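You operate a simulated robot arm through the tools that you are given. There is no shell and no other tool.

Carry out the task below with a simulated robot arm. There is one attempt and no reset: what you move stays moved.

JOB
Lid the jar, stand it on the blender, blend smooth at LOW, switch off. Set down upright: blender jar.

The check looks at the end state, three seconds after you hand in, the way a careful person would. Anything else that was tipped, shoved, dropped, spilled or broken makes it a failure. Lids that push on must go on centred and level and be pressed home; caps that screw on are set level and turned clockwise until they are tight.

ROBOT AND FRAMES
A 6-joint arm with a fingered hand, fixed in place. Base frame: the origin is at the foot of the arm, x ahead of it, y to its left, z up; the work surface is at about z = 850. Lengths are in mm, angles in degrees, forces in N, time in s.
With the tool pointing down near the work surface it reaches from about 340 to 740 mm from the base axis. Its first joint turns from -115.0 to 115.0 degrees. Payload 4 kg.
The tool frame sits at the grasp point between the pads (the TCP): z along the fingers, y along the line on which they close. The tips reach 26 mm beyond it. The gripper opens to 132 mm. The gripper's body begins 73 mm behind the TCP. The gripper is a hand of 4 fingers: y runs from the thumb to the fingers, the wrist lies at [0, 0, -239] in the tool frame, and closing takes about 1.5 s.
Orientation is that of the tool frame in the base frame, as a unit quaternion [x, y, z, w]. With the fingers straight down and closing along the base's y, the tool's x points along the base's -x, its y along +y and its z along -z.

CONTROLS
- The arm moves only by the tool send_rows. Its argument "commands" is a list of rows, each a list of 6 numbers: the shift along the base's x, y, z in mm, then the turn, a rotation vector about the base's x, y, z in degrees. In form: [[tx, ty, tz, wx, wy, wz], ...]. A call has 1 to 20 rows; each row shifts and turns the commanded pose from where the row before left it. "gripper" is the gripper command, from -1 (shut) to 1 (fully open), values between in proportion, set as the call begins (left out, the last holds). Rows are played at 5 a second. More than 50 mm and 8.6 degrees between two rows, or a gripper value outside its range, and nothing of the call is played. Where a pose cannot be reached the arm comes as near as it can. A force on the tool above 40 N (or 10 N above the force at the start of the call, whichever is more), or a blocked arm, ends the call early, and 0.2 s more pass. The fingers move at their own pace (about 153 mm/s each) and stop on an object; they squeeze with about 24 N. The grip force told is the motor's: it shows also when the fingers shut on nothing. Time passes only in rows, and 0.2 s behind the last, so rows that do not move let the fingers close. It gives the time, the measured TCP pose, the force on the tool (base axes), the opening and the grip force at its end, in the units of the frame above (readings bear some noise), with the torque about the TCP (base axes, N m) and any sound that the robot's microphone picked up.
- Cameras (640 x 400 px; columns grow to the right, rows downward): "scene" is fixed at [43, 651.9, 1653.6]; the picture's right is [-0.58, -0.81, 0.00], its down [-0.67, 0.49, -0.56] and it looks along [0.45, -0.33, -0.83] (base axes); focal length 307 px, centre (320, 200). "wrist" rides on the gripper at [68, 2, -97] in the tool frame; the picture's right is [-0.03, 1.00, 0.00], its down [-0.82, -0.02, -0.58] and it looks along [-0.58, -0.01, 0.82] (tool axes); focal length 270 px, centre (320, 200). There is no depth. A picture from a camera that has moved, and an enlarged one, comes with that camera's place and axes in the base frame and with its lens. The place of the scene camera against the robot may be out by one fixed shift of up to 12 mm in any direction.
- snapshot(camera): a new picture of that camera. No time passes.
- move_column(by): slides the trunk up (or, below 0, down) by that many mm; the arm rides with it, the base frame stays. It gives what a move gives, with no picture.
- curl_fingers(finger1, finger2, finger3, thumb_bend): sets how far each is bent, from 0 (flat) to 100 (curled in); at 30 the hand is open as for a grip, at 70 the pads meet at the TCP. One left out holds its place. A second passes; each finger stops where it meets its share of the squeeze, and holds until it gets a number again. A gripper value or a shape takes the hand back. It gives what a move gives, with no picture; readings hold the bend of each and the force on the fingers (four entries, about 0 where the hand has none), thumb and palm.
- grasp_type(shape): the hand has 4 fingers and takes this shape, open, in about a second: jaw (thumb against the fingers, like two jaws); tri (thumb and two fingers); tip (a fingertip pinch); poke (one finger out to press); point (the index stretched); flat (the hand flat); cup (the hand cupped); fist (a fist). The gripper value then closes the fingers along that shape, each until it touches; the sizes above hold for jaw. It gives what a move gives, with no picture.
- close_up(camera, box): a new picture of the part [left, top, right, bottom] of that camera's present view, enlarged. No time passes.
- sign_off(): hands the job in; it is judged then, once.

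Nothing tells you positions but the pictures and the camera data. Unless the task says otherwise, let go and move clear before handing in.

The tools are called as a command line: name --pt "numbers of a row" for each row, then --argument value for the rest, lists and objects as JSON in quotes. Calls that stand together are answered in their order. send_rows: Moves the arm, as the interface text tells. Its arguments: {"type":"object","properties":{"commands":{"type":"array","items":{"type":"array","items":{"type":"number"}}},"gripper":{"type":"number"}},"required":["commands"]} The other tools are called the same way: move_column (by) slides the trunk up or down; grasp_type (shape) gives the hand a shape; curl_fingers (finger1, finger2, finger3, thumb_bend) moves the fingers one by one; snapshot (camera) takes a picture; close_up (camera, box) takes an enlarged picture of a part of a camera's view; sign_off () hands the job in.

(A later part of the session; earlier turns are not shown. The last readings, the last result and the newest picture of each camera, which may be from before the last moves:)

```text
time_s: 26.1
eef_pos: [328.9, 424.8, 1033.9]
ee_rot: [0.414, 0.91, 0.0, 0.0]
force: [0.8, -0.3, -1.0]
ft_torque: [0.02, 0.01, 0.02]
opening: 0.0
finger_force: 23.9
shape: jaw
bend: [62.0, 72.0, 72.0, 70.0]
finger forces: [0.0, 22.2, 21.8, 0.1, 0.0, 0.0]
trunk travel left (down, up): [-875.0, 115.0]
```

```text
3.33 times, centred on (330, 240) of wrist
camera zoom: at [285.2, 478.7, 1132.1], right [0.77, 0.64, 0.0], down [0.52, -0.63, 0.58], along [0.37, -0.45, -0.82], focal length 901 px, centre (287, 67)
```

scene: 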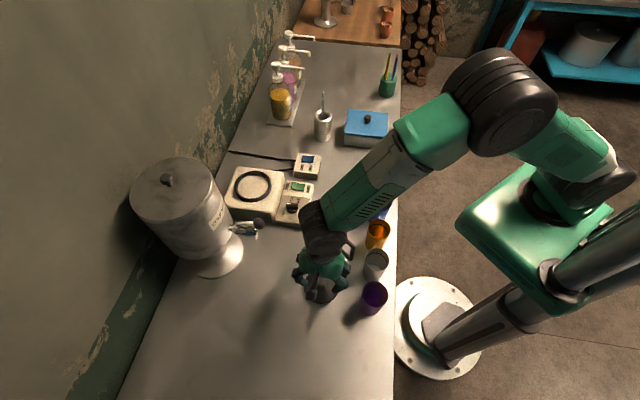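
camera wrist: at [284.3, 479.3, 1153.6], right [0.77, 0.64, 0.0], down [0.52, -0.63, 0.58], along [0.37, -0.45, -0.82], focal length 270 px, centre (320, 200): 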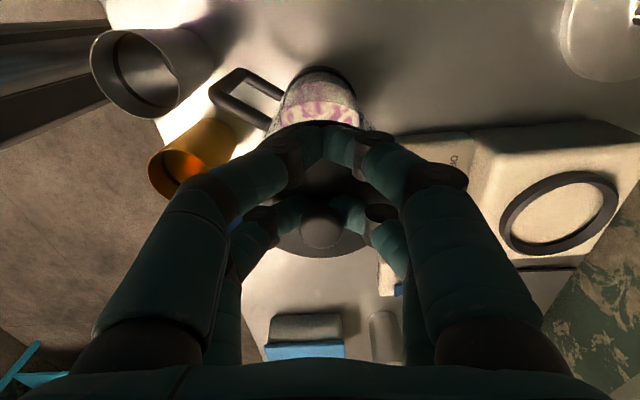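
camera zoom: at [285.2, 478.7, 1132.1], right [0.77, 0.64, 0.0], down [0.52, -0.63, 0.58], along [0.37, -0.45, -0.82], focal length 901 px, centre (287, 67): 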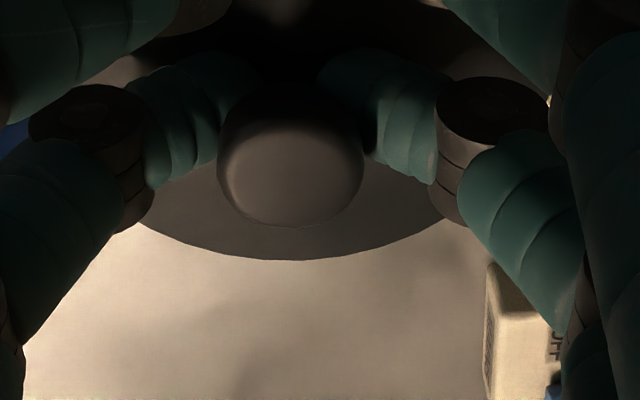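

send_rows --pt "0 0 -3 0 0 0" --pt "0 0 -3 0 0 0" --pt "0 0 -2 0 0 0" --pt "0 0 0 0 0 0"

close_up --camera "scene" --box '[310, 200, 380, 260]'

```text
time_s: 27.1
eef_pos: [327.2, 425.1, 1025.8]
ee_rot: [0.414, 0.91, 0.0, -0.001]
force: [0.0, 0.4, -0.3]
ft_torque: [0.02, 0.01, -0.02]
opening: 0.0
finger_force: 23.9
shape: jaw
bend: [62.0, 72.0, 72.0, 70.0]
finger forces: [0.0, 22.3, 21.9, 0.0, 0.0, 0.0]
trunk travel left (down, up): [-875.0, 115.0]
```

```text
6.67 times, centred on (345, 230) of scene
camera zoom: at [43.0, 651.9, 1653.6], right [-0.58, -0.81, 0.0], down [-0.67, 0.49, -0.56], along [0.45, -0.33, -0.83], focal length 2048 px, centre (153, 0)
```

zoom: 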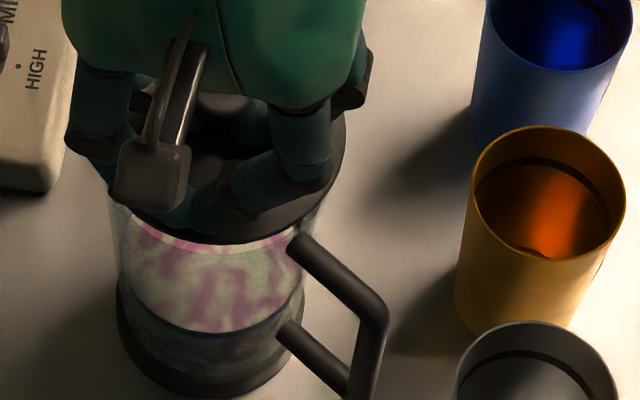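

send_rows --pt "0 0 -2 0 0 0" --pt "0 0 -2 0 0 0" --pt "0 0 -2 0 0 0" --pt "0 0 0 0 0 0"

close_up --camera "scene" --box '[310, 200, 380, 260]'

```text
time_s: 28.1
eef_pos: [328.6, 425.2, 1021.1]
ee_rot: [0.414, 0.91, 0.0, -0.001]
force: [-1.5, -0.4, 1.2]
ft_torque: [-0.01, 0.03, -0.02]
opening: 0.1
finger_force: 24.1
shape: jaw
bend: [62.0, 72.0, 72.0, 70.0]
finger forces: [0.1, 23.2, 22.8, 0.0, 0.0, 0.1]
trunk travel left (down, up): [-875.0, 115.0]
```

```text
6.67 times, centred on (345, 230) of scene
camera zoom: at [43.0, 651.9, 1653.6], right [-0.58, -0.81, 0.0], down [-0.67, 0.49, -0.56], along [0.45, -0.33, -0.83], focal length 2048 px, centre (153, 0)
```

zoom: 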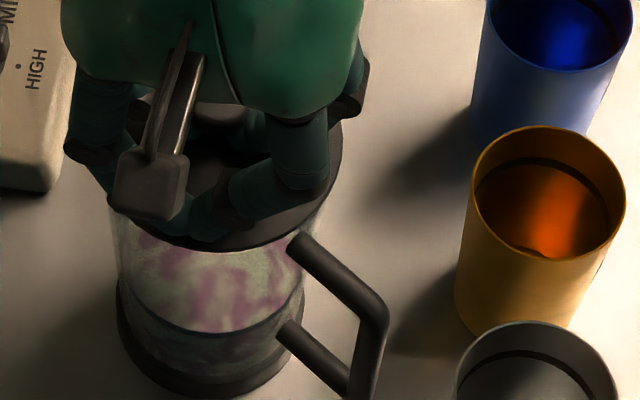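

send_rows --pt "0 0 -1.5 0 0 0" --pt "0 0 -1.5 0 0 0" --pt "0 0 0 0 0 0"

send_rows --pt "0 0 -1.5 0 0 0" --pt "0 0 -1.5 0 0 0" --pt "0 0 0 0 0 0"

close_up --camera "scene" --box '[310, 200, 380, 260]'

close_up --camera "wrist" --box '[240, 180, 420, 300]'

```text
time_s: 28.9
eef_pos: [329.6, 425.7, 1017.7]
ee_rot: [0.415, 0.91, 0.002, 0.001]
force: [-1.5, 2.4, 13.0]
ft_torque: [-0.21, -0.18, -0.03]
opening: 0.1
finger_force: 23.7
shape: jaw
bend: [62.0, 73.0, 73.0, 70.0]
finger forces: [0.0, 29.6, 28.6, 0.0, 0.0, 0.0]
trunk travel left (down, up): [-875.0, 115.0]
```

```text
time_s: 29.7
eef_pos: [328.9, 425.4, 1017.6]
ee_rot: [0.414, 0.91, 0.005, 0.002]
force: [-1.7, 5.7, 40.3]
ft_torque: [-0.21, -0.3, -0.01]
opening: 0.2
finger_force: 23.6
shape: jaw
bend: [63.0, 73.0, 73.0, 70.0]
finger forces: [0.1, 34.5, 34.4, 0.0, 0.0, 0.1]
trunk travel left (down, up): [-875.0, 115.0]
```

```text
6.67 times, centred on (345, 230) of scene
camera zoom: at [43.0, 651.9, 1653.6], right [-0.58, -0.81, 0.0], down [-0.67, 0.49, -0.56], along [0.45, -0.33, -0.83], focal length 2048 px, centre (153, 0)
```

zoom: 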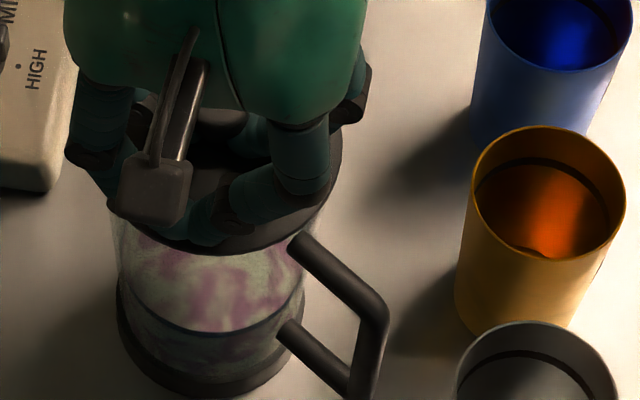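

```text
3.33 times, centred on (330, 240) of wrist
camera zoom: at [284.3, 478.4, 1115.1], right [0.77, 0.64, 0.01], down [0.52, -0.63, 0.58], along [0.37, -0.44, -0.82], focal length 901 px, centre (287, 67)
```

zoom: 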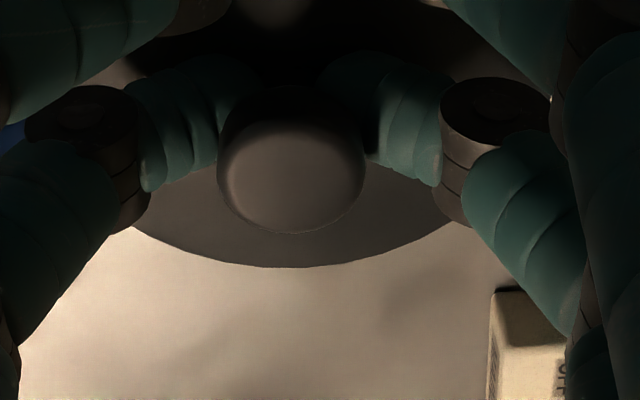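

Contact force reached 40 N at TCP z≈1017.6, which matches the lid plate seated on the rim. I'll ease off, release the knob and inspect.

send_rows --pt "0 0 3 0 0 0" --pt "0 0 0 0 0 0"

send_rows --pt "0 0 0 0 0 0" --pt "0 0 0 0 0 0" --pt "0 0 0 0 0 0" --pt "0 0 0 0 0 0" --pt "0 0 15 0 0 0" --pt "0 0 25 0 0 0" --pt "0 0 25 0 0 0" --pt "-13 15 25 0 0 0" --pt "-14 16 20 0 0 0" --pt "0 0 0 0 0 0" --gripper -0.1

snapshot --camera "wrist"

close_up --camera "scene" --box '[290, 190, 390, 270]'

```text
time_s: 30.3
eef_pos: [328.1, 424.8, 1018.6]
ee_rot: [0.415, 0.91, 0.001, 0.0]
force: [-0.5, 7.3, 21.9]
ft_torque: [0.1, -0.18, 0.05]
opening: 0.0
finger_force: 24.2
shape: jaw
bend: [63.0, 73.0, 73.0, 70.0]
finger forces: [0.1, 31.1, 27.7, 0.0, 0.1, 0.0]
trunk travel left (down, up): [-875.0, 115.0]
```

```text
time_s: 32.5
eef_pos: [302.2, 455.1, 1127.9]
ee_rot: [0.415, 0.91, 0.001, 0.0]
force: [-0.3, -0.6, 0.5]
ft_torque: [0.0, 0.03, -0.03]
opening: 58.9
finger_force: 0.1
shape: jaw
bend: [73.0, 73.0, 73.0, 70.0]
finger forces: [0.0, 0.0, 0.0, 0.1, 0.0, 0.1]
trunk travel left (down, up): [-875.0, 115.0]
```

```text
taken
camera wrist: at [258.4, 508.8, 1224.8], right [0.77, 0.64, 0.0], down [0.52, -0.63, 0.58], along [0.37, -0.45, -0.82], focal length 270 px, centre (320, 200)
```

wrist: 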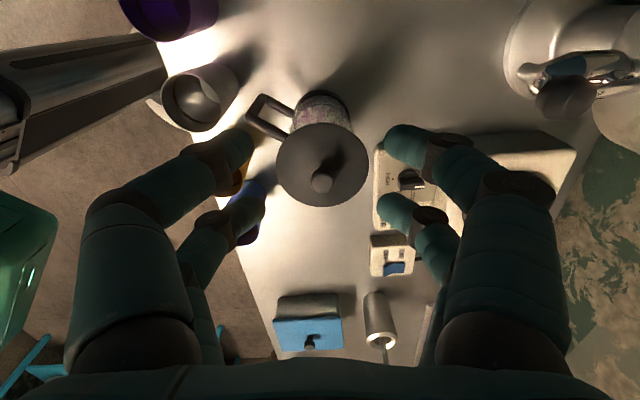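

```text
5.00 times, centred on (340, 230) of scene
camera zoom: at [43.0, 651.9, 1653.6], right [-0.58, -0.81, 0.0], down [-0.67, 0.49, -0.56], along [0.45, -0.33, -0.83], focal length 1536 px, centre (220, 50)
```

zoom: 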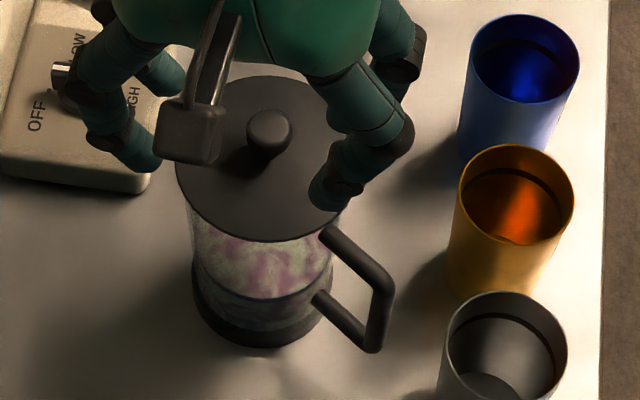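

The lid is on the jar. I'll zoom into the seam to judge whether it is home.

close_up --camera "scene" --box '[320, 205, 365, 265]'

close_up --camera "wrist" --box '[260, 80, 390, 210]'

```text
6.67 times, centred on (342, 235) of scene
camera zoom: at [43.0, 651.9, 1653.6], right [-0.58, -0.81, 0.0], down [-0.67, 0.49, -0.56], along [0.45, -0.33, -0.83], focal length 2048 px, centre (170, -33)
```

zoom: 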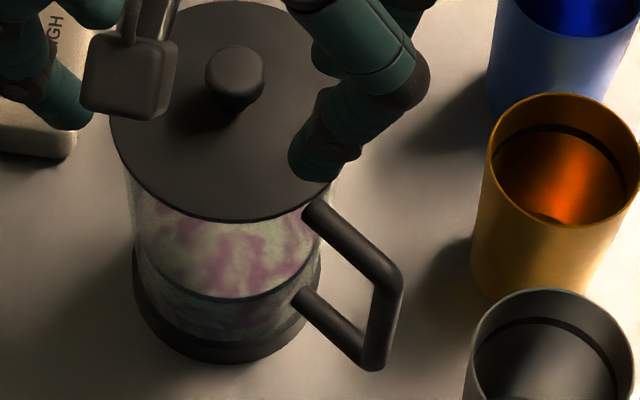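

```text
3.08 times, centred on (325, 145) of wrist
camera zoom: at [258.4, 508.8, 1224.8], right [0.77, 0.64, 0.0], down [0.52, -0.63, 0.58], along [0.37, -0.45, -0.82], focal length 832 px, centre (305, 369)
```

zoom: 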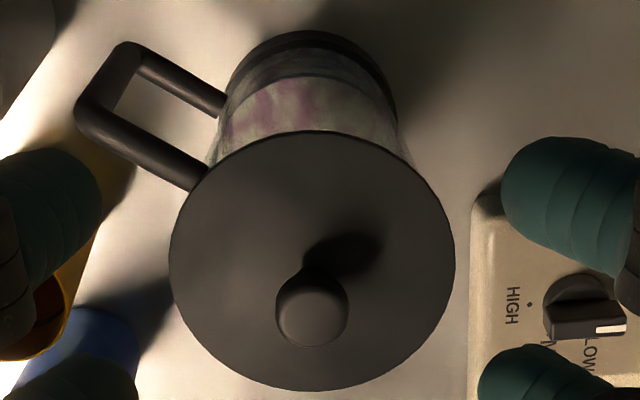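

I'll press the lid home with the closed fingertip pair on top of the knob.

send_rows --pt "13 -14.5 0 0 0 0" --pt "13 -15 0 0 0 0" --pt "0 0 0 0 0 0" --pt "0 0 -20 0 0 0" --pt "0 0 -20 0 0 0" --pt "0 0 -20 0 0 0" --pt "0 0 -10 0 0 0" --pt "0 0 0 0 0 0" --gripper -1

snapshot --camera "wrist"

```text
time_s: 34.3
eef_pos: [326.9, 426.7, 1057.1]
ee_rot: [0.414, 0.91, 0.0, 0.001]
force: [0.8, -1.0, 0.8]
ft_torque: [0.02, 0.01, -0.02]
opening: 0.1
finger_force: 23.8
shape: jaw
bend: [63.0, 63.0, 63.0, 70.0]
finger forces: [0.0, 0.0, 0.1, 0.1, 0.1, 0.0]
trunk travel left (down, up): [-875.0, 115.0]
```

```text
taken
camera wrist: at [284.1, 480.0, 1153.5], right [0.77, 0.64, 0.0], down [0.52, -0.63, 0.58], along [0.37, -0.45, -0.82], focal length 270 px, centre (320, 200)
```

wrist: 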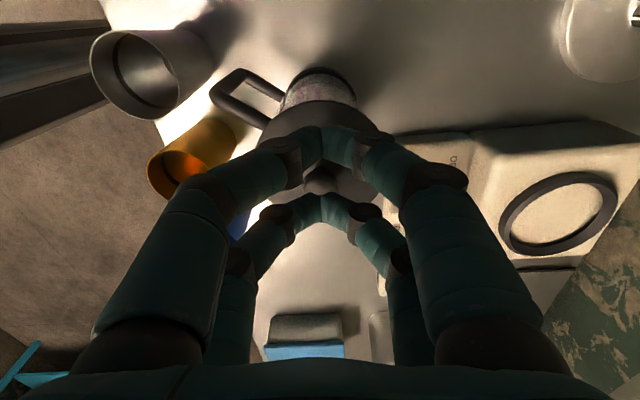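

send_rows --pt "0 0 -5 0 0 0" --pt "0 0 -4 0 0 0" --pt "0 0 -3 0 0 0" --pt "0 0 -3 0 0 0" --pt "0 0 -3 0 0 0" --pt "0 0 -3 0 0 0"

snapshot --camera "wrist"

```text
time_s: 35.6
eef_pos: [329.1, 428.8, 1044.3]
ee_rot: [0.414, 0.91, 0.007, 0.001]
force: [-3.0, -3.7, 20.2]
ft_torque: [-0.45, -0.18, -0.14]
opening: 0.0
finger_force: 23.9
shape: jaw
bend: [63.0, 67.0, 67.0, 70.0]
finger forces: [0.0, 0.0, 0.1, 0.0, 0.0, 0.0]
trunk travel left (down, up): [-875.0, 115.0]
stopped in row 6: the force on the tool passed its limit at 44 N (the readings are from after the stop); the commanded pose is now the measured one
```

```text
taken
camera wrist: at [284.5, 480.5, 1142.2], right [0.77, 0.64, 0.01], down [0.52, -0.64, 0.57], along [0.37, -0.44, -0.82], focal length 270 px, centre (320, 200)
```

wrist: 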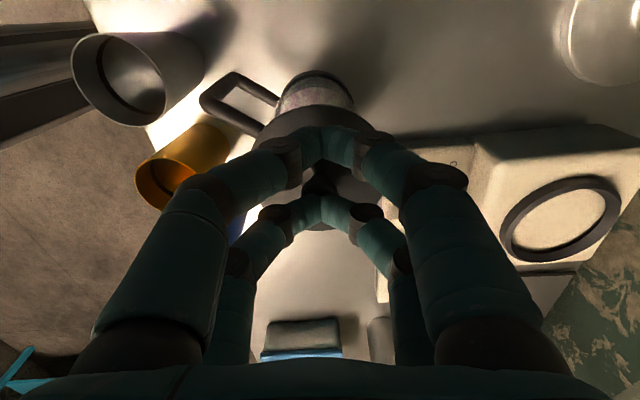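

send_rows --pt "0 0 -1 0 0 0" --pt "0 0 -1 0 0 0" --pt "0 0 -1 0 0 0"

send_rows --pt "0 0 -1 0 0 0" --pt "0 0 -1 0 0 0" --pt "0 0 -1 0 0 0"

```text
time_s: 36.4
eef_pos: [329.3, 429.8, 1044.5]
ee_rot: [0.414, 0.91, 0.009, 0.003]
force: [-3.6, -5.2, 22.5]
ft_torque: [-0.5, -0.21, -0.11]
opening: 0.0
finger_force: 23.6
shape: jaw
bend: [63.0, 68.0, 68.0, 70.0]
finger forces: [0.0, 0.0, 0.1, 0.0, 0.0, 0.1]
trunk travel left (down, up): [-875.0, 115.0]
stopped in row 3: the force on the tool passed its limit at 42 N (the readings are from after the stop); the commanded pose is now the measured one
```

```text
time_s: 37.1
eef_pos: [330.3, 430.7, 1043.4]
ee_rot: [0.413, 0.911, 0.012, 0.002]
force: [-2.5, -4.7, 23.4]
ft_torque: [-0.54, -0.25, -0.11]
opening: 0.0
finger_force: 23.8
shape: jaw
bend: [63.0, 68.0, 69.0, 70.0]
finger forces: [0.0, 0.0, 0.0, 0.0, 0.0, 0.1]
trunk travel left (down, up): [-875.0, 115.0]
stopped in row 3: the force on the tool passed its limit at 42 N (the readings are from after the stop); the commanded pose is now the measured one
```

The lid took over 40 N without yielding further. I'll back off, level the hand and turn it so the camera faces outward, ready for a tilted side grasp of the jar.

send_rows --pt "0 0 25 0 0 0" --pt "0 0 35 -1.15 0.77 0" --pt "0 0 40 0 0 0" --pt "0 0 20 0 0 -8" --pt "-5 -5 0 0 0 -8" --pt "-5 -5 0 0 0 -8" --pt "-5 -5 0 0 0 -8" --pt "-5 -5 0 0 0 -8" --pt "-5 -5 0 0 0 -8" --pt "-5 -5 0 0 0 -8" --pt "-5 -5 0 0 0 -8" --pt "-5 -5 0 0 0 -8" --pt "-5 -5 0 0 0 -8" --pt "0 0 0 0 0 -8" --gripper -1

snapshot --camera "wrist"

snapshot --camera "scene"

```text
time_s: 40.1
eef_pos: [285.8, 385.4, 1160.9]
ee_rot: [0.931, 0.366, -0.001, -0.002]
force: [-0.1, -0.1, -0.4]
ft_torque: [-0.01, 0.01, 0.02]
opening: 0.1
finger_force: 23.4
shape: jaw
bend: [63.0, 67.0, 67.0, 70.0]
finger forces: [0.0, 0.0, 0.0, 0.0, 0.0, 0.0]
trunk travel left (down, up): [-875.0, 115.0]
```

```text
taken
camera wrist: at [337.1, 431.5, 1258.7], right [0.66, -0.75, 0.0], down [-0.61, -0.54, 0.58], along [-0.44, -0.38, -0.82], focal length 270 px, centre (320, 200)
```

wrist: 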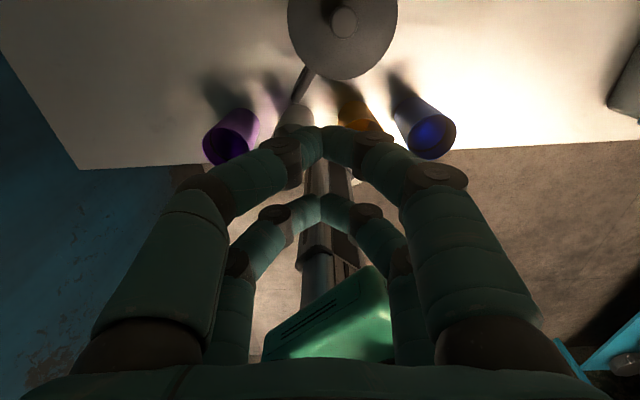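

```text
taken
```

scene: 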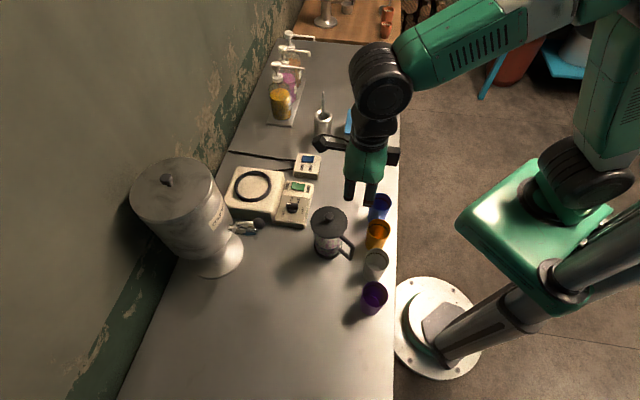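

The turn worked. Now I'll open the hand, tilt it 45° outward and hover over the jar.

send_rows --pt "9 4 -5 5.115 -5.48 0" --pt "9 4 -5 5.115 -5.48 0" --pt "9 4 -5 5.115 -5.48 0" --pt "9 4 -5 5.115 -5.48 0" --pt "9 4 -10 5.115 -5.48 0" --pt "10 5 -10 5.115 -5.48 0" --pt "0 0 -20 0 0 0" --pt "0 0 -10 0 0 0" --pt "0 0 0 0 0 0" --gripper 1

snapshot --camera "wrist"

snapshot --camera "scene"

```text
time_s: 42.1
eef_pos: [374.6, 429.8, 1191.8]
ee_rot: [0.86, 0.341, 0.351, -0.142]
force: [-0.2, 0.2, -0.3]
ft_torque: [0.02, 0.01, -0.01]
opening: 131.9
finger_force: 0.0
shape: jaw
bend: [30.0, 30.0, 30.0, 30.0]
finger forces: [0.0, 0.0, 0.0, 0.0, 0.0, 0.0]
out of reach, approached as far as the arm can: row 5, 6, 7, 8
trunk travel left (down, up): [-875.0, 115.0]
```

```text
taken
camera wrist: at [362.1, 415.2, 1309.0], right [0.67, -0.74, -0.02], down [-0.73, -0.66, -0.16], along [0.1, 0.12, -0.99], focal length 270 px, centre (320, 200)
```

wrist: 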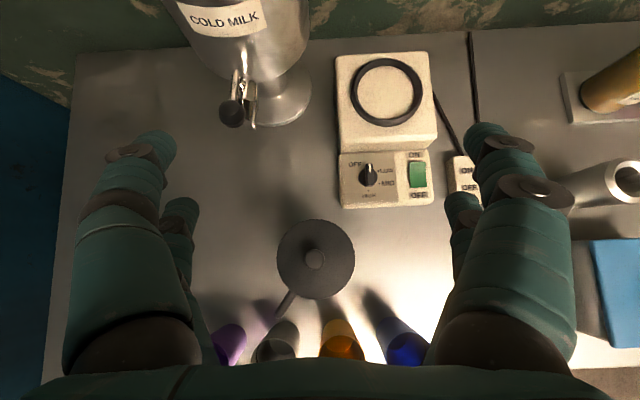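

```text
taken
```

scene: 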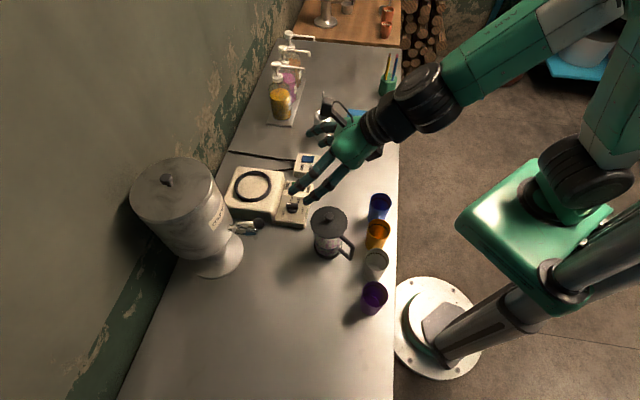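

The lower tilted poses are out of reach at this trunk height. I'll check that the arm is settled, then lower the trunk a little so the wrist has more room.

send_rows --pt "0 0 0 0 0 0"

move_column --by -80

send_rows --pt "0 0 0 0 0 0"

```text
time_s: 42.5
eef_pos: [375.7, 430.4, 1192.0]
ee_rot: [0.86, 0.341, 0.351, -0.141]
force: [-1.2, -0.4, -0.1]
ft_torque: [-0.02, -0.01, 0.0]
opening: 131.8
finger_force: 0.1
shape: jaw
bend: [30.0, 30.0, 30.0, 30.0]
finger forces: [0.1, 0.0, 0.0, 0.0, 0.0, 0.0]
trunk travel left (down, up): [-875.0, 115.0]
```

```text
time_s: 43.7
eef_pos: [374.8, 429.8, 1112.3]
ee_rot: [0.861, 0.341, 0.351, -0.141]
force: [0.4, 0.0, -0.4]
ft_torque: [0.01, 0.0, 0.01]
opening: 131.9
finger_force: 0.1
shape: jaw
bend: [30.0, 30.0, 30.0, 30.0]
finger forces: [0.0, 0.1, 0.0, 0.0, 0.0, 0.1]
trunk travel left (down, up): [-795.0, 195.0]
```

```text
time_s: 44.1
eef_pos: [373.1, 428.8, 1110.5]
ee_rot: [0.86, 0.341, 0.351, -0.141]
force: [-0.1, -1.0, 0.8]
ft_torque: [-0.01, 0.03, 0.0]
opening: 132.0
finger_force: 0.1
shape: jaw
bend: [30.0, 30.0, 30.0, 30.0]
finger forces: [0.0, 0.0, 0.0, 0.0, 0.1, 0.1]
trunk travel left (down, up): [-795.0, 195.0]
```

send_rows --pt "0 0 30 0 0 0" --pt "0 0 30 0 0 0" --pt "0 0 30 0 0 0" --pt "0 0 0 0 0 0"

move_column --by -90

send_rows --pt "-10 -6 0 0 0 0" --pt "-10 -6 0 0 0 0" --pt "-12 -6 0 0 0 0" --pt "0 0 0 0 0 0"

snapshot --camera "wrist"

snapshot --camera "scene"

```text
time_s: 45.1
eef_pos: [373.7, 430.8, 1200.5]
ee_rot: [0.861, 0.341, 0.351, -0.141]
force: [-0.3, 0.5, -0.7]
ft_torque: [-0.01, 0.0, -0.04]
opening: 132.2
finger_force: 0.0
shape: jaw
bend: [30.0, 30.0, 30.0, 30.0]
finger forces: [0.1, 0.0, 0.0, 0.0, 0.0, 0.1]
trunk travel left (down, up): [-795.0, 195.0]
```

```text
time_s: 46.3
eef_pos: [373.9, 430.9, 1111.0]
ee_rot: [0.86, 0.341, 0.352, -0.141]
force: [-0.2, -0.2, 0.6]
ft_torque: [0.03, 0.01, -0.05]
opening: 131.8
finger_force: 0.0
shape: jaw
bend: [30.0, 30.0, 30.0, 30.0]
finger forces: [0.0, 0.1, 0.0, 0.0, 0.0, 0.0]
trunk travel left (down, up): [-705.0, 285.0]
```

```text
time_s: 47.3
eef_pos: [343.3, 412.9, 1111.1]
ee_rot: [0.86, 0.341, 0.351, -0.142]
force: [-0.3, 0.4, 0.0]
ft_torque: [-0.01, 0.02, 0.0]
opening: 132.1
finger_force: 0.1
shape: jaw
bend: [30.0, 30.0, 30.0, 30.0]
finger forces: [0.0, 0.0, 0.1, 0.1, 0.0, 0.0]
trunk travel left (down, up): [-705.0, 285.0]
```

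```text
taken
camera wrist: at [329.9, 398.4, 1228.0], right [0.67, -0.74, -0.02], down [-0.73, -0.66, -0.16], along [0.1, 0.12, -0.99], focal length 270 px, centre (320, 200)
```

wrist: 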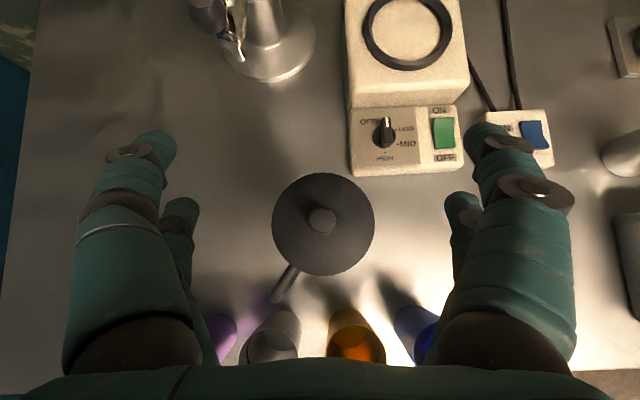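

```text
taken
```

scene: 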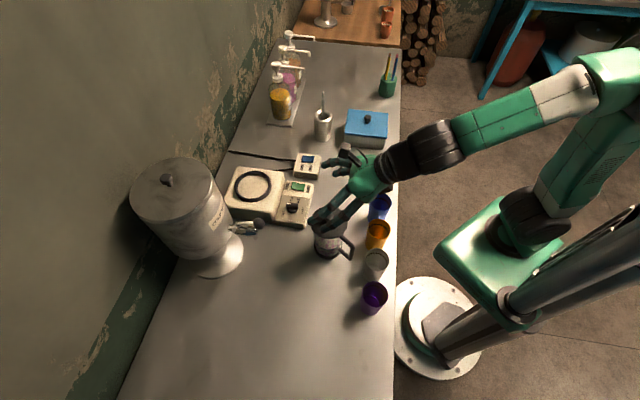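

This trunk height works and the hand is centred over the lid. The lid axis measures about (340.5, 410.5). I'll descend straight down to straddle the jar.

send_rows --pt "-2.7 -2.5 -20 0 0 0" --pt "0 0 -25 0 0 0" --pt "0 0 -25 0 0 0" --pt "0 0 -25 0 0 0" --pt "0 0 -20 0 0 0" --pt "0 0 0 0 0 0"

snapshot --camera "wrist"

close_up --camera "scene" --box '[280, 150, 400, 280]'

```text
time_s: 48.7
eef_pos: [346.7, 413.4, 1028.2]
ee_rot: [0.862, 0.342, 0.347, -0.139]
force: [0.0, -0.4, -0.9]
ft_torque: [0.02, 0.01, 0.01]
opening: 131.8
finger_force: 0.0
shape: jaw
bend: [30.0, 30.0, 30.0, 30.0]
finger forces: [0.0, 0.0, 0.0, 0.1, 0.0, 0.0]
out of reach, approached as far as the arm can: row 4, 5
trunk travel left (down, up): [-705.0, 285.0]
```

```text
taken
camera wrist: at [335.2, 399.8, 1145.4], right [0.67, -0.74, -0.02], down [-0.73, -0.66, -0.15], along [0.1, 0.12, -0.99], focal length 270 px, centre (320, 200)
```

wrist: 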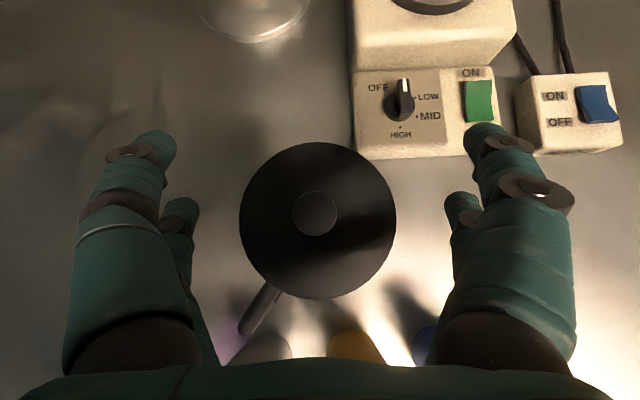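

```text
3.08 times, centred on (340, 215) of scene
camera zoom: at [43.0, 651.9, 1653.6], right [-0.58, -0.81, 0.0], down [-0.67, 0.49, -0.56], along [0.45, -0.33, -0.83], focal length 945 px, centre (258, 154)
```

zoom: 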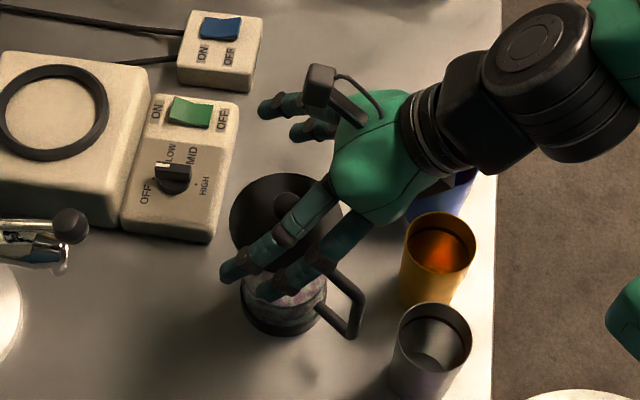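

send_rows --pt "0 0 40 0 0 0" --pt "0 0 30 0 0 0" --pt "0 0 0 0 0 0"

```text
time_s: 49.5
eef_pos: [346.3, 414.7, 1098.9]
ee_rot: [0.86, 0.341, 0.351, -0.141]
force: [0.4, -0.1, 0.1]
ft_torque: [0.01, -0.03, 0.01]
opening: 132.3
finger_force: 0.0
shape: jaw
bend: [30.0, 30.0, 30.0, 30.0]
finger forces: [0.1, 0.0, 0.0, 0.0, 0.1, 0.0]
trunk travel left (down, up): [-705.0, 285.0]
```

send_rows --pt "-5.8 -4.2 0 0 0 0" --pt "0 0 0 0 0 0"

move_column --by -90

snapshot --camera "wrist"

close_up --camera "scene" --box '[280, 150, 400, 280]'

```text
time_s: 50.1
eef_pos: [341.0, 408.7, 1098.8]
ee_rot: [0.86, 0.341, 0.351, -0.141]
force: [1.2, 0.7, -0.4]
ft_torque: [-0.02, 0.02, 0.0]
opening: 131.9
finger_force: 0.1
shape: jaw
bend: [30.0, 30.0, 30.0, 30.0]
finger forces: [0.0, 0.0, 0.0, 0.1, 0.0, 0.1]
trunk travel left (down, up): [-705.0, 285.0]
```

```text
time_s: 51.4
eef_pos: [342.4, 408.7, 1009.5]
ee_rot: [0.86, 0.341, 0.352, -0.141]
force: [0.0, -0.2, 0.1]
ft_torque: [0.01, 0.04, 0.01]
opening: 131.9
finger_force: 0.0
shape: jaw
bend: [30.0, 30.0, 30.0, 30.0]
finger forces: [0.0, 0.0, 0.1, 0.0, 0.1, 0.0]
trunk travel left (down, up): [-615.0, 375.0]
```

```text
taken
camera wrist: at [328.8, 394.5, 1126.4], right [0.67, -0.74, -0.02], down [-0.73, -0.66, -0.16], along [0.1, 0.12, -0.99], focal length 270 px, centre (320, 200)
```

wrist: 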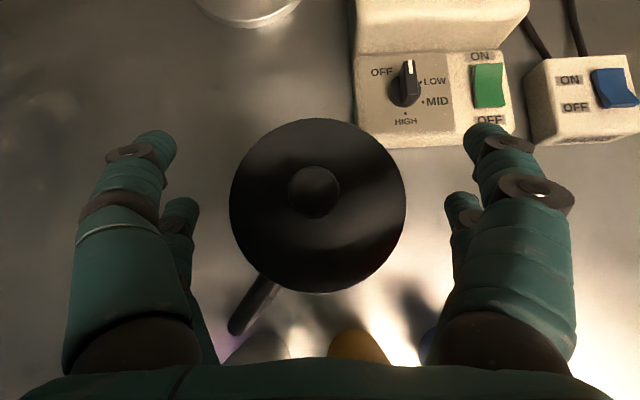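

```text
3.08 times, centred on (340, 215) of scene
camera zoom: at [43.0, 651.9, 1653.6], right [-0.58, -0.81, 0.0], down [-0.67, 0.49, -0.56], along [0.45, -0.33, -0.83], focal length 945 px, centre (258, 154)
```

zoom: 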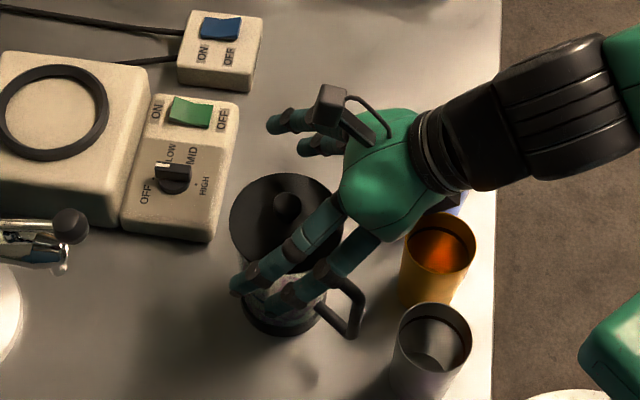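

send_rows --pt "-0.5 0.5 -15 0 0 0" --pt "-0.5 0.5 -15 0 0 0" --pt "0 0 -15 0 0 0" --pt "0 0 -10 0 0 0" --pt "0 0 0 0 0 0"

snapshot --camera "wrist"

close_up --camera "scene" --box '[280, 150, 400, 280]'

```text
time_s: 52.6
eef_pos: [338.6, 410.4, 953.8]
ee_rot: [0.86, 0.341, 0.351, -0.142]
force: [-1.1, 0.2, 9.3]
ft_torque: [-0.06, 0.57, -0.03]
opening: 131.9
finger_force: 0.1
shape: jaw
bend: [30.0, 30.0, 30.0, 30.0]
finger forces: [0.1, 0.1, 7.5, 0.0, 0.1, 0.1]
trunk travel left (down, up): [-615.0, 375.0]
```

```text
taken
camera wrist: at [327.0, 395.9, 1071.8], right [0.67, -0.74, -0.02], down [-0.73, -0.66, -0.16], along [0.1, 0.13, -0.99], focal length 270 px, centre (320, 200)
```

wrist: 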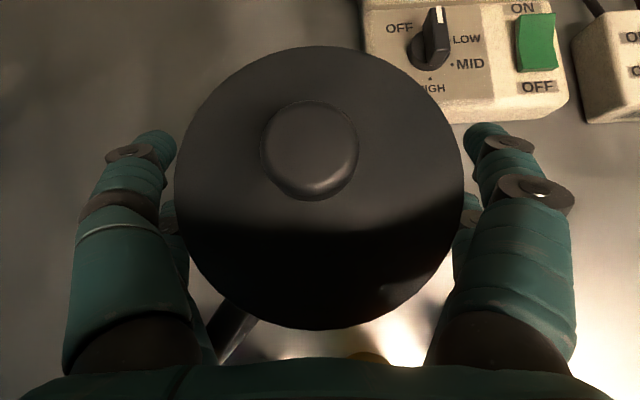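

```text
3.08 times, centred on (340, 215) of scene
camera zoom: at [43.0, 651.9, 1653.6], right [-0.58, -0.81, 0.0], down [-0.67, 0.49, -0.56], along [0.45, -0.33, -0.83], focal length 945 px, centre (258, 154)
```

zoom: 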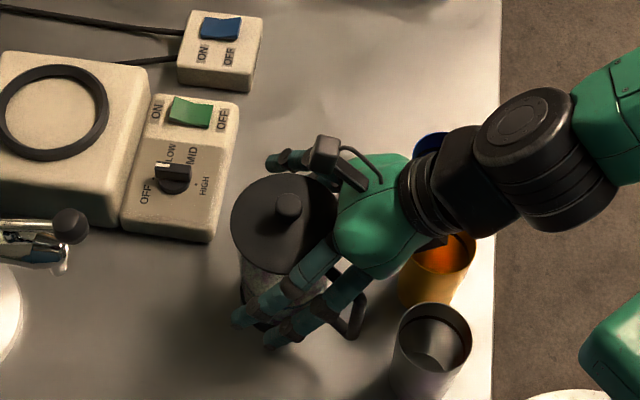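

A finger touched the handle's top at about 7 N, so this approach azimuth is wrong. I'll back straight out and turn the approach so the handle sits centred between the fingers, under the palm.

send_rows --pt "0 0 10 0 0 0" --pt "0 0 25 0 0 0" --pt "0 0 30 0 0 0" --pt "0 0 30 0 0 0" --pt "0 0 25 0 0 0" --pt "0 0 0 0 0 -8" --pt "0 0 0 0 0 -8" --pt "0 0 0 0 0 -8" --pt "0 0 0 0 0 -7.5" --pt "0 0 0 0 0 0"

snapshot --camera "wrist"

close_up --camera "scene" --box '[240, 150, 400, 280]'

```text
time_s: 54.8
eef_pos: [340.7, 409.4, 1074.4]
ee_rot: [0.921, 0.094, 0.376, -0.041]
force: [-0.2, 0.8, -0.4]
ft_torque: [-0.04, 0.0, -0.06]
opening: 131.7
finger_force: 0.1
shape: jaw
bend: [30.0, 30.0, 30.0, 30.0]
finger forces: [0.0, 0.0, 0.1, 0.0, 0.0, 0.0]
trunk travel left (down, up): [-615.0, 375.0]
```

```text
taken
camera wrist: at [322.2, 404.5, 1191.3], right [0.19, -0.98, -0.02], down [-0.97, -0.18, -0.16], along [0.15, 0.05, -0.99], focal length 270 px, centre (320, 200)
```

wrist: 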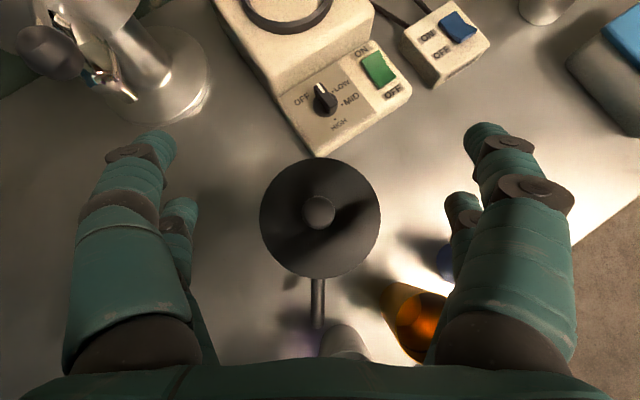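

```text
3.08 times, centred on (320, 215) of scene
camera zoom: at [43.0, 651.9, 1653.6], right [-0.58, -0.81, 0.0], down [-0.67, 0.49, -0.56], along [0.45, -0.33, -0.83], focal length 945 px, centre (320, 154)
```

zoom: 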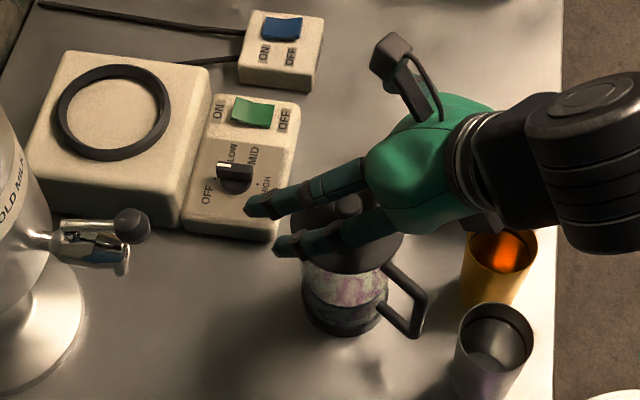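

The handle is now centred under the palm. I'll descend again.

send_rows --pt "0 1 -25 0 0 0" --pt "0 0 -25 0 0 0" --pt "0 0 -25 0 0 0" --pt "0 0 -20 0 0 0" --pt "0 0 -13 0 0 0" --pt "0 0 -10 0 0 0" --pt "0 0 0 0 0 0"

snapshot --camera "wrist"

close_up --camera "scene" --box '[270, 170, 390, 280]'

```text
time_s: 56.4
eef_pos: [386.7, 415.2, 1021.3]
ee_rot: [0.922, 0.096, 0.373, -0.04]
force: [0.5, -0.6, 1.4]
ft_torque: [0.01, 0.0, -0.04]
opening: 131.9
finger_force: 0.0
shape: jaw
bend: [30.0, 30.0, 30.0, 30.0]
finger forces: [0.0, 0.1, 0.0, 0.0, 0.0, 0.1]
out of reach, approached as far as the arm can: row 1, 2, 3, 4, 5, 6
trunk travel left (down, up): [-615.0, 375.0]
```

```text
taken
camera wrist: at [369.6, 409.5, 1138.2], right [0.19, -0.98, -0.02], down [-0.97, -0.18, -0.15], along [0.15, 0.05, -0.99], focal length 270 px, centre (320, 200)
```

wrist: 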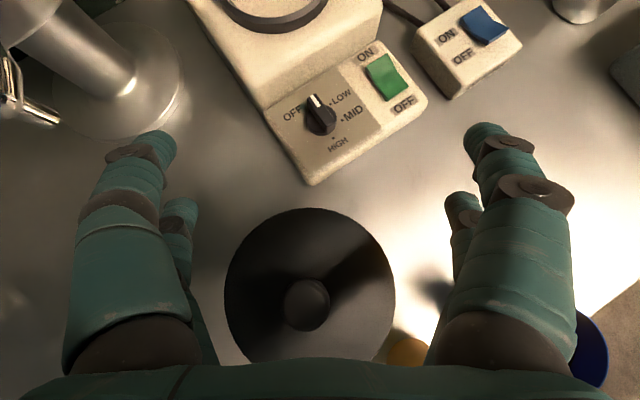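

```text
3.64 times, centred on (330, 225) of scene
camera zoom: at [43.0, 651.9, 1653.6], right [-0.58, -0.81, 0.0], down [-0.67, 0.49, -0.56], along [0.45, -0.33, -0.83], focal length 1117 px, centre (284, 109)
```

zoom: 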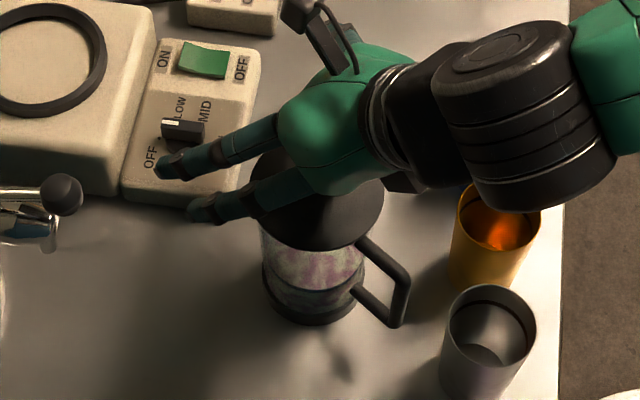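

The arm can't get that low at this azimuth with the trunk here. I'll back out and lower the trunk further first.

send_rows --pt "0 0 30 0 0 0" --pt "0 0 40 0 0 0" --pt "-23 -2 20 0 0 0" --pt "-23 -2 10 0 0 0" --pt "0 0 30 0 0 0" --pt "0 0 0 0 0 0"

```text
time_s: 57.8
eef_pos: [340.5, 408.3, 1150.0]
ee_rot: [0.921, 0.094, 0.376, -0.04]
force: [0.5, -0.1, -0.6]
ft_torque: [-0.05, -0.03, -0.01]
opening: 132.0
finger_force: 0.1
shape: jaw
bend: [30.0, 30.0, 30.0, 30.0]
finger forces: [0.0, 0.0, 0.0, 0.0, 0.0, 0.1]
trunk travel left (down, up): [-615.0, 375.0]
```

move_column --by -100

send_rows --pt "0 2 20 0 0 0" --pt "0 0 30 0 0 0" --pt "0 0 30 0 0 0" --pt "0 0 0 0 0 0"

move_column --by -80

snapshot --camera "scene"

snapshot --camera "wrist"

```text
time_s: 59.1
eef_pos: [339.8, 409.3, 1049.8]
ee_rot: [0.921, 0.095, 0.376, -0.041]
force: [0.4, 0.7, -0.2]
ft_torque: [0.0, 0.03, 0.02]
opening: 132.0
finger_force: 0.1
shape: jaw
bend: [30.0, 30.0, 30.0, 30.0]
finger forces: [0.1, 0.0, 0.0, 0.0, 0.0, 0.0]
trunk travel left (down, up): [-515.0, 475.0]
```

```text
time_s: 60.1
eef_pos: [340.8, 410.8, 1128.7]
ee_rot: [0.92, 0.095, 0.377, -0.04]
force: [0.5, 0.2, 1.0]
ft_torque: [-0.01, -0.01, 0.0]
opening: 132.0
finger_force: 0.0
shape: jaw
bend: [30.0, 30.0, 30.0, 30.0]
finger forces: [0.0, 0.0, 0.0, 0.1, 0.1, 0.0]
trunk travel left (down, up): [-515.0, 475.0]
```

```text
time_s: 61.3
eef_pos: [339.8, 411.7, 1048.8]
ee_rot: [0.921, 0.095, 0.377, -0.041]
force: [0.1, -0.3, 0.4]
ft_torque: [0.01, 0.01, -0.04]
opening: 131.9
finger_force: 0.1
shape: jaw
bend: [30.0, 30.0, 30.0, 30.0]
finger forces: [0.0, 0.1, 0.0, 0.0, 0.0, 0.0]
trunk travel left (down, up): [-435.0, 555.0]
```

```text
taken
```

scene: 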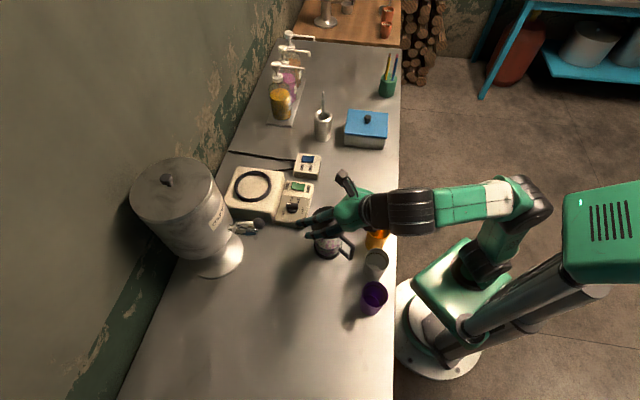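

```text
taken
camera wrist: at [322.9, 405.7, 1166.5], right [0.19, -0.98, -0.02], down [-0.97, -0.18, -0.16], along [0.15, 0.05, -0.99], focal length 270 px, centre (320, 200)
```

wrist: 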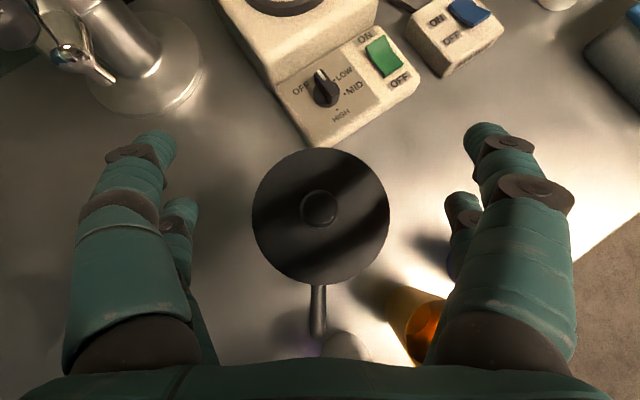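

send_rows --pt "0 0 -25 0 0 0" --pt "0 0 -25 0 0 0" --pt "0 0 0 0 0 0"

```text
time_s: 62.1
eef_pos: [339.9, 413.0, 998.0]
ee_rot: [0.92, 0.095, 0.377, -0.041]
force: [0.3, -0.7, 0.8]
ft_torque: [0.01, -0.01, 0.02]
opening: 132.0
finger_force: 0.0
shape: jaw
bend: [30.0, 30.0, 30.0, 30.0]
finger forces: [0.0, 0.0, 0.0, 0.0, 0.1, 0.0]
trunk travel left (down, up): [-435.0, 555.0]
```

send_rows --pt "0 -1 -15 0 0 0" --pt "0 -1 -15 0 0 0" --pt "0 0 -10 0 0 0" --pt "0 0 0 0 0 0"

snapshot --camera "wrist"

close_up --camera "scene" --box '[270, 170, 420, 300]'

```text
time_s: 63.1
eef_pos: [340.7, 411.0, 959.2]
ee_rot: [0.921, 0.094, 0.376, -0.041]
force: [-0.6, 0.0, 0.2]
ft_torque: [0.02, 0.0, -0.01]
opening: 131.9
finger_force: 0.1
shape: jaw
bend: [30.0, 30.0, 30.0, 30.0]
finger forces: [0.1, 0.1, 0.0, 0.1, 0.0, 0.1]
trunk travel left (down, up): [-435.0, 555.0]
```

```text
taken
camera wrist: at [322.6, 404.2, 1076.1], right [0.19, -0.98, -0.02], down [-0.97, -0.18, -0.16], along [0.15, 0.05, -0.99], focal length 270 px, centre (320, 200)
```

wrist: 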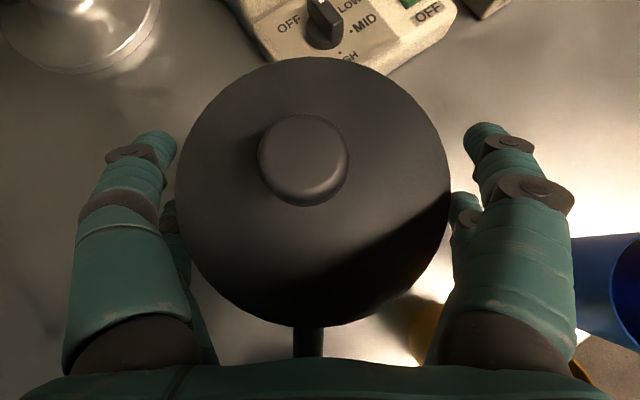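

```text
3.08 times, centred on (345, 235) of scene
camera zoom: at [43.0, 651.9, 1653.6], right [-0.58, -0.81, 0.0], down [-0.67, 0.49, -0.56], along [0.45, -0.33, -0.83], focal length 945 px, centre (243, 92)
```

zoom: 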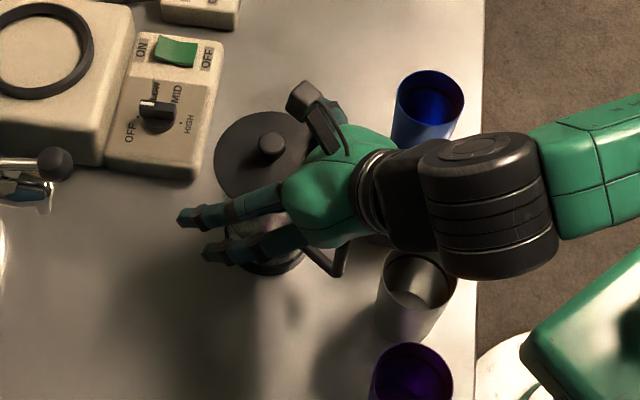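

The jar is well centred between the fingers. I'll go down a little more and close on the glass body.

send_rows --pt "0 1 -6 0 0 0" --pt "0 0 0 0 0 0"

send_rows --pt "0 0 0 0 0 0" --pt "0 0 0 0 0 0" --pt "0 0 0 0 0 0" --pt "0 0 0 0 0 0" --pt "0 0 0 0 0 0" --pt "0 0 0 0 0 0" --pt "0 0 0 0 0 0" --gripper -1

snapshot --camera "wrist"

close_up --camera "scene" --box '[270, 170, 420, 300]'

```text
time_s: 63.7
eef_pos: [341.0, 411.3, 953.8]
ee_rot: [0.921, 0.095, 0.377, -0.041]
force: [0.4, 0.2, 0.1]
ft_torque: [0.02, 0.01, -0.04]
opening: 132.1
finger_force: 0.1
shape: jaw
bend: [30.0, 30.0, 30.0, 30.0]
finger forces: [0.0, 0.0, 0.0, 0.0, 0.0, 0.0]
trunk travel left (down, up): [-435.0, 555.0]
```

```text
time_s: 65.3
eef_pos: [340.5, 411.8, 954.0]
ee_rot: [0.921, 0.094, 0.376, -0.041]
force: [0.4, 1.5, 1.3]
ft_torque: [-0.1, 0.1, -0.02]
opening: 66.6
finger_force: 23.5
shape: jaw
bend: [73.0, 72.0, 72.0, 76.0]
finger forces: [21.3, 23.5, 22.6, 0.1, 25.4, 0.1]
trunk travel left (down, up): [-435.0, 555.0]
```

```text
taken
camera wrist: at [323.1, 405.6, 1070.4], right [0.19, -0.98, -0.02], down [-0.97, -0.18, -0.16], along [0.15, 0.05, -0.99], focal length 270 px, centre (320, 200)
```

wrist: 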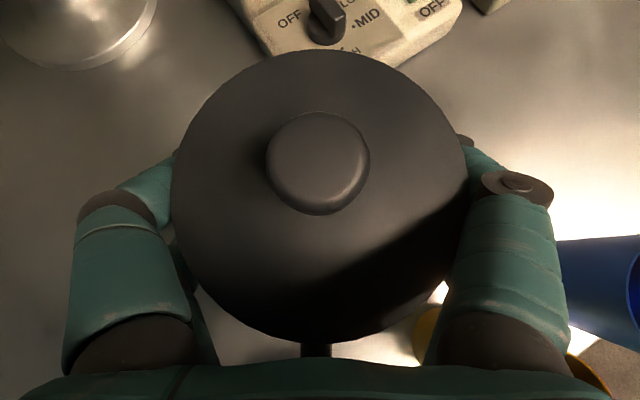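

```text
3.08 times, centred on (345, 235) of scene
camera zoom: at [43.0, 651.9, 1653.6], right [-0.58, -0.81, 0.0], down [-0.67, 0.49, -0.56], along [0.45, -0.33, -0.83], focal length 945 px, centre (243, 92)
```

zoom: 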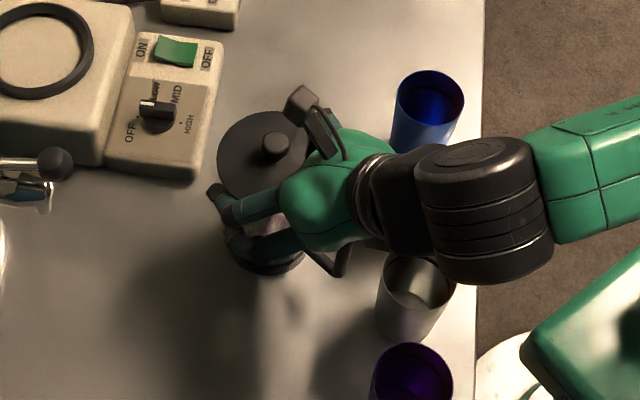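

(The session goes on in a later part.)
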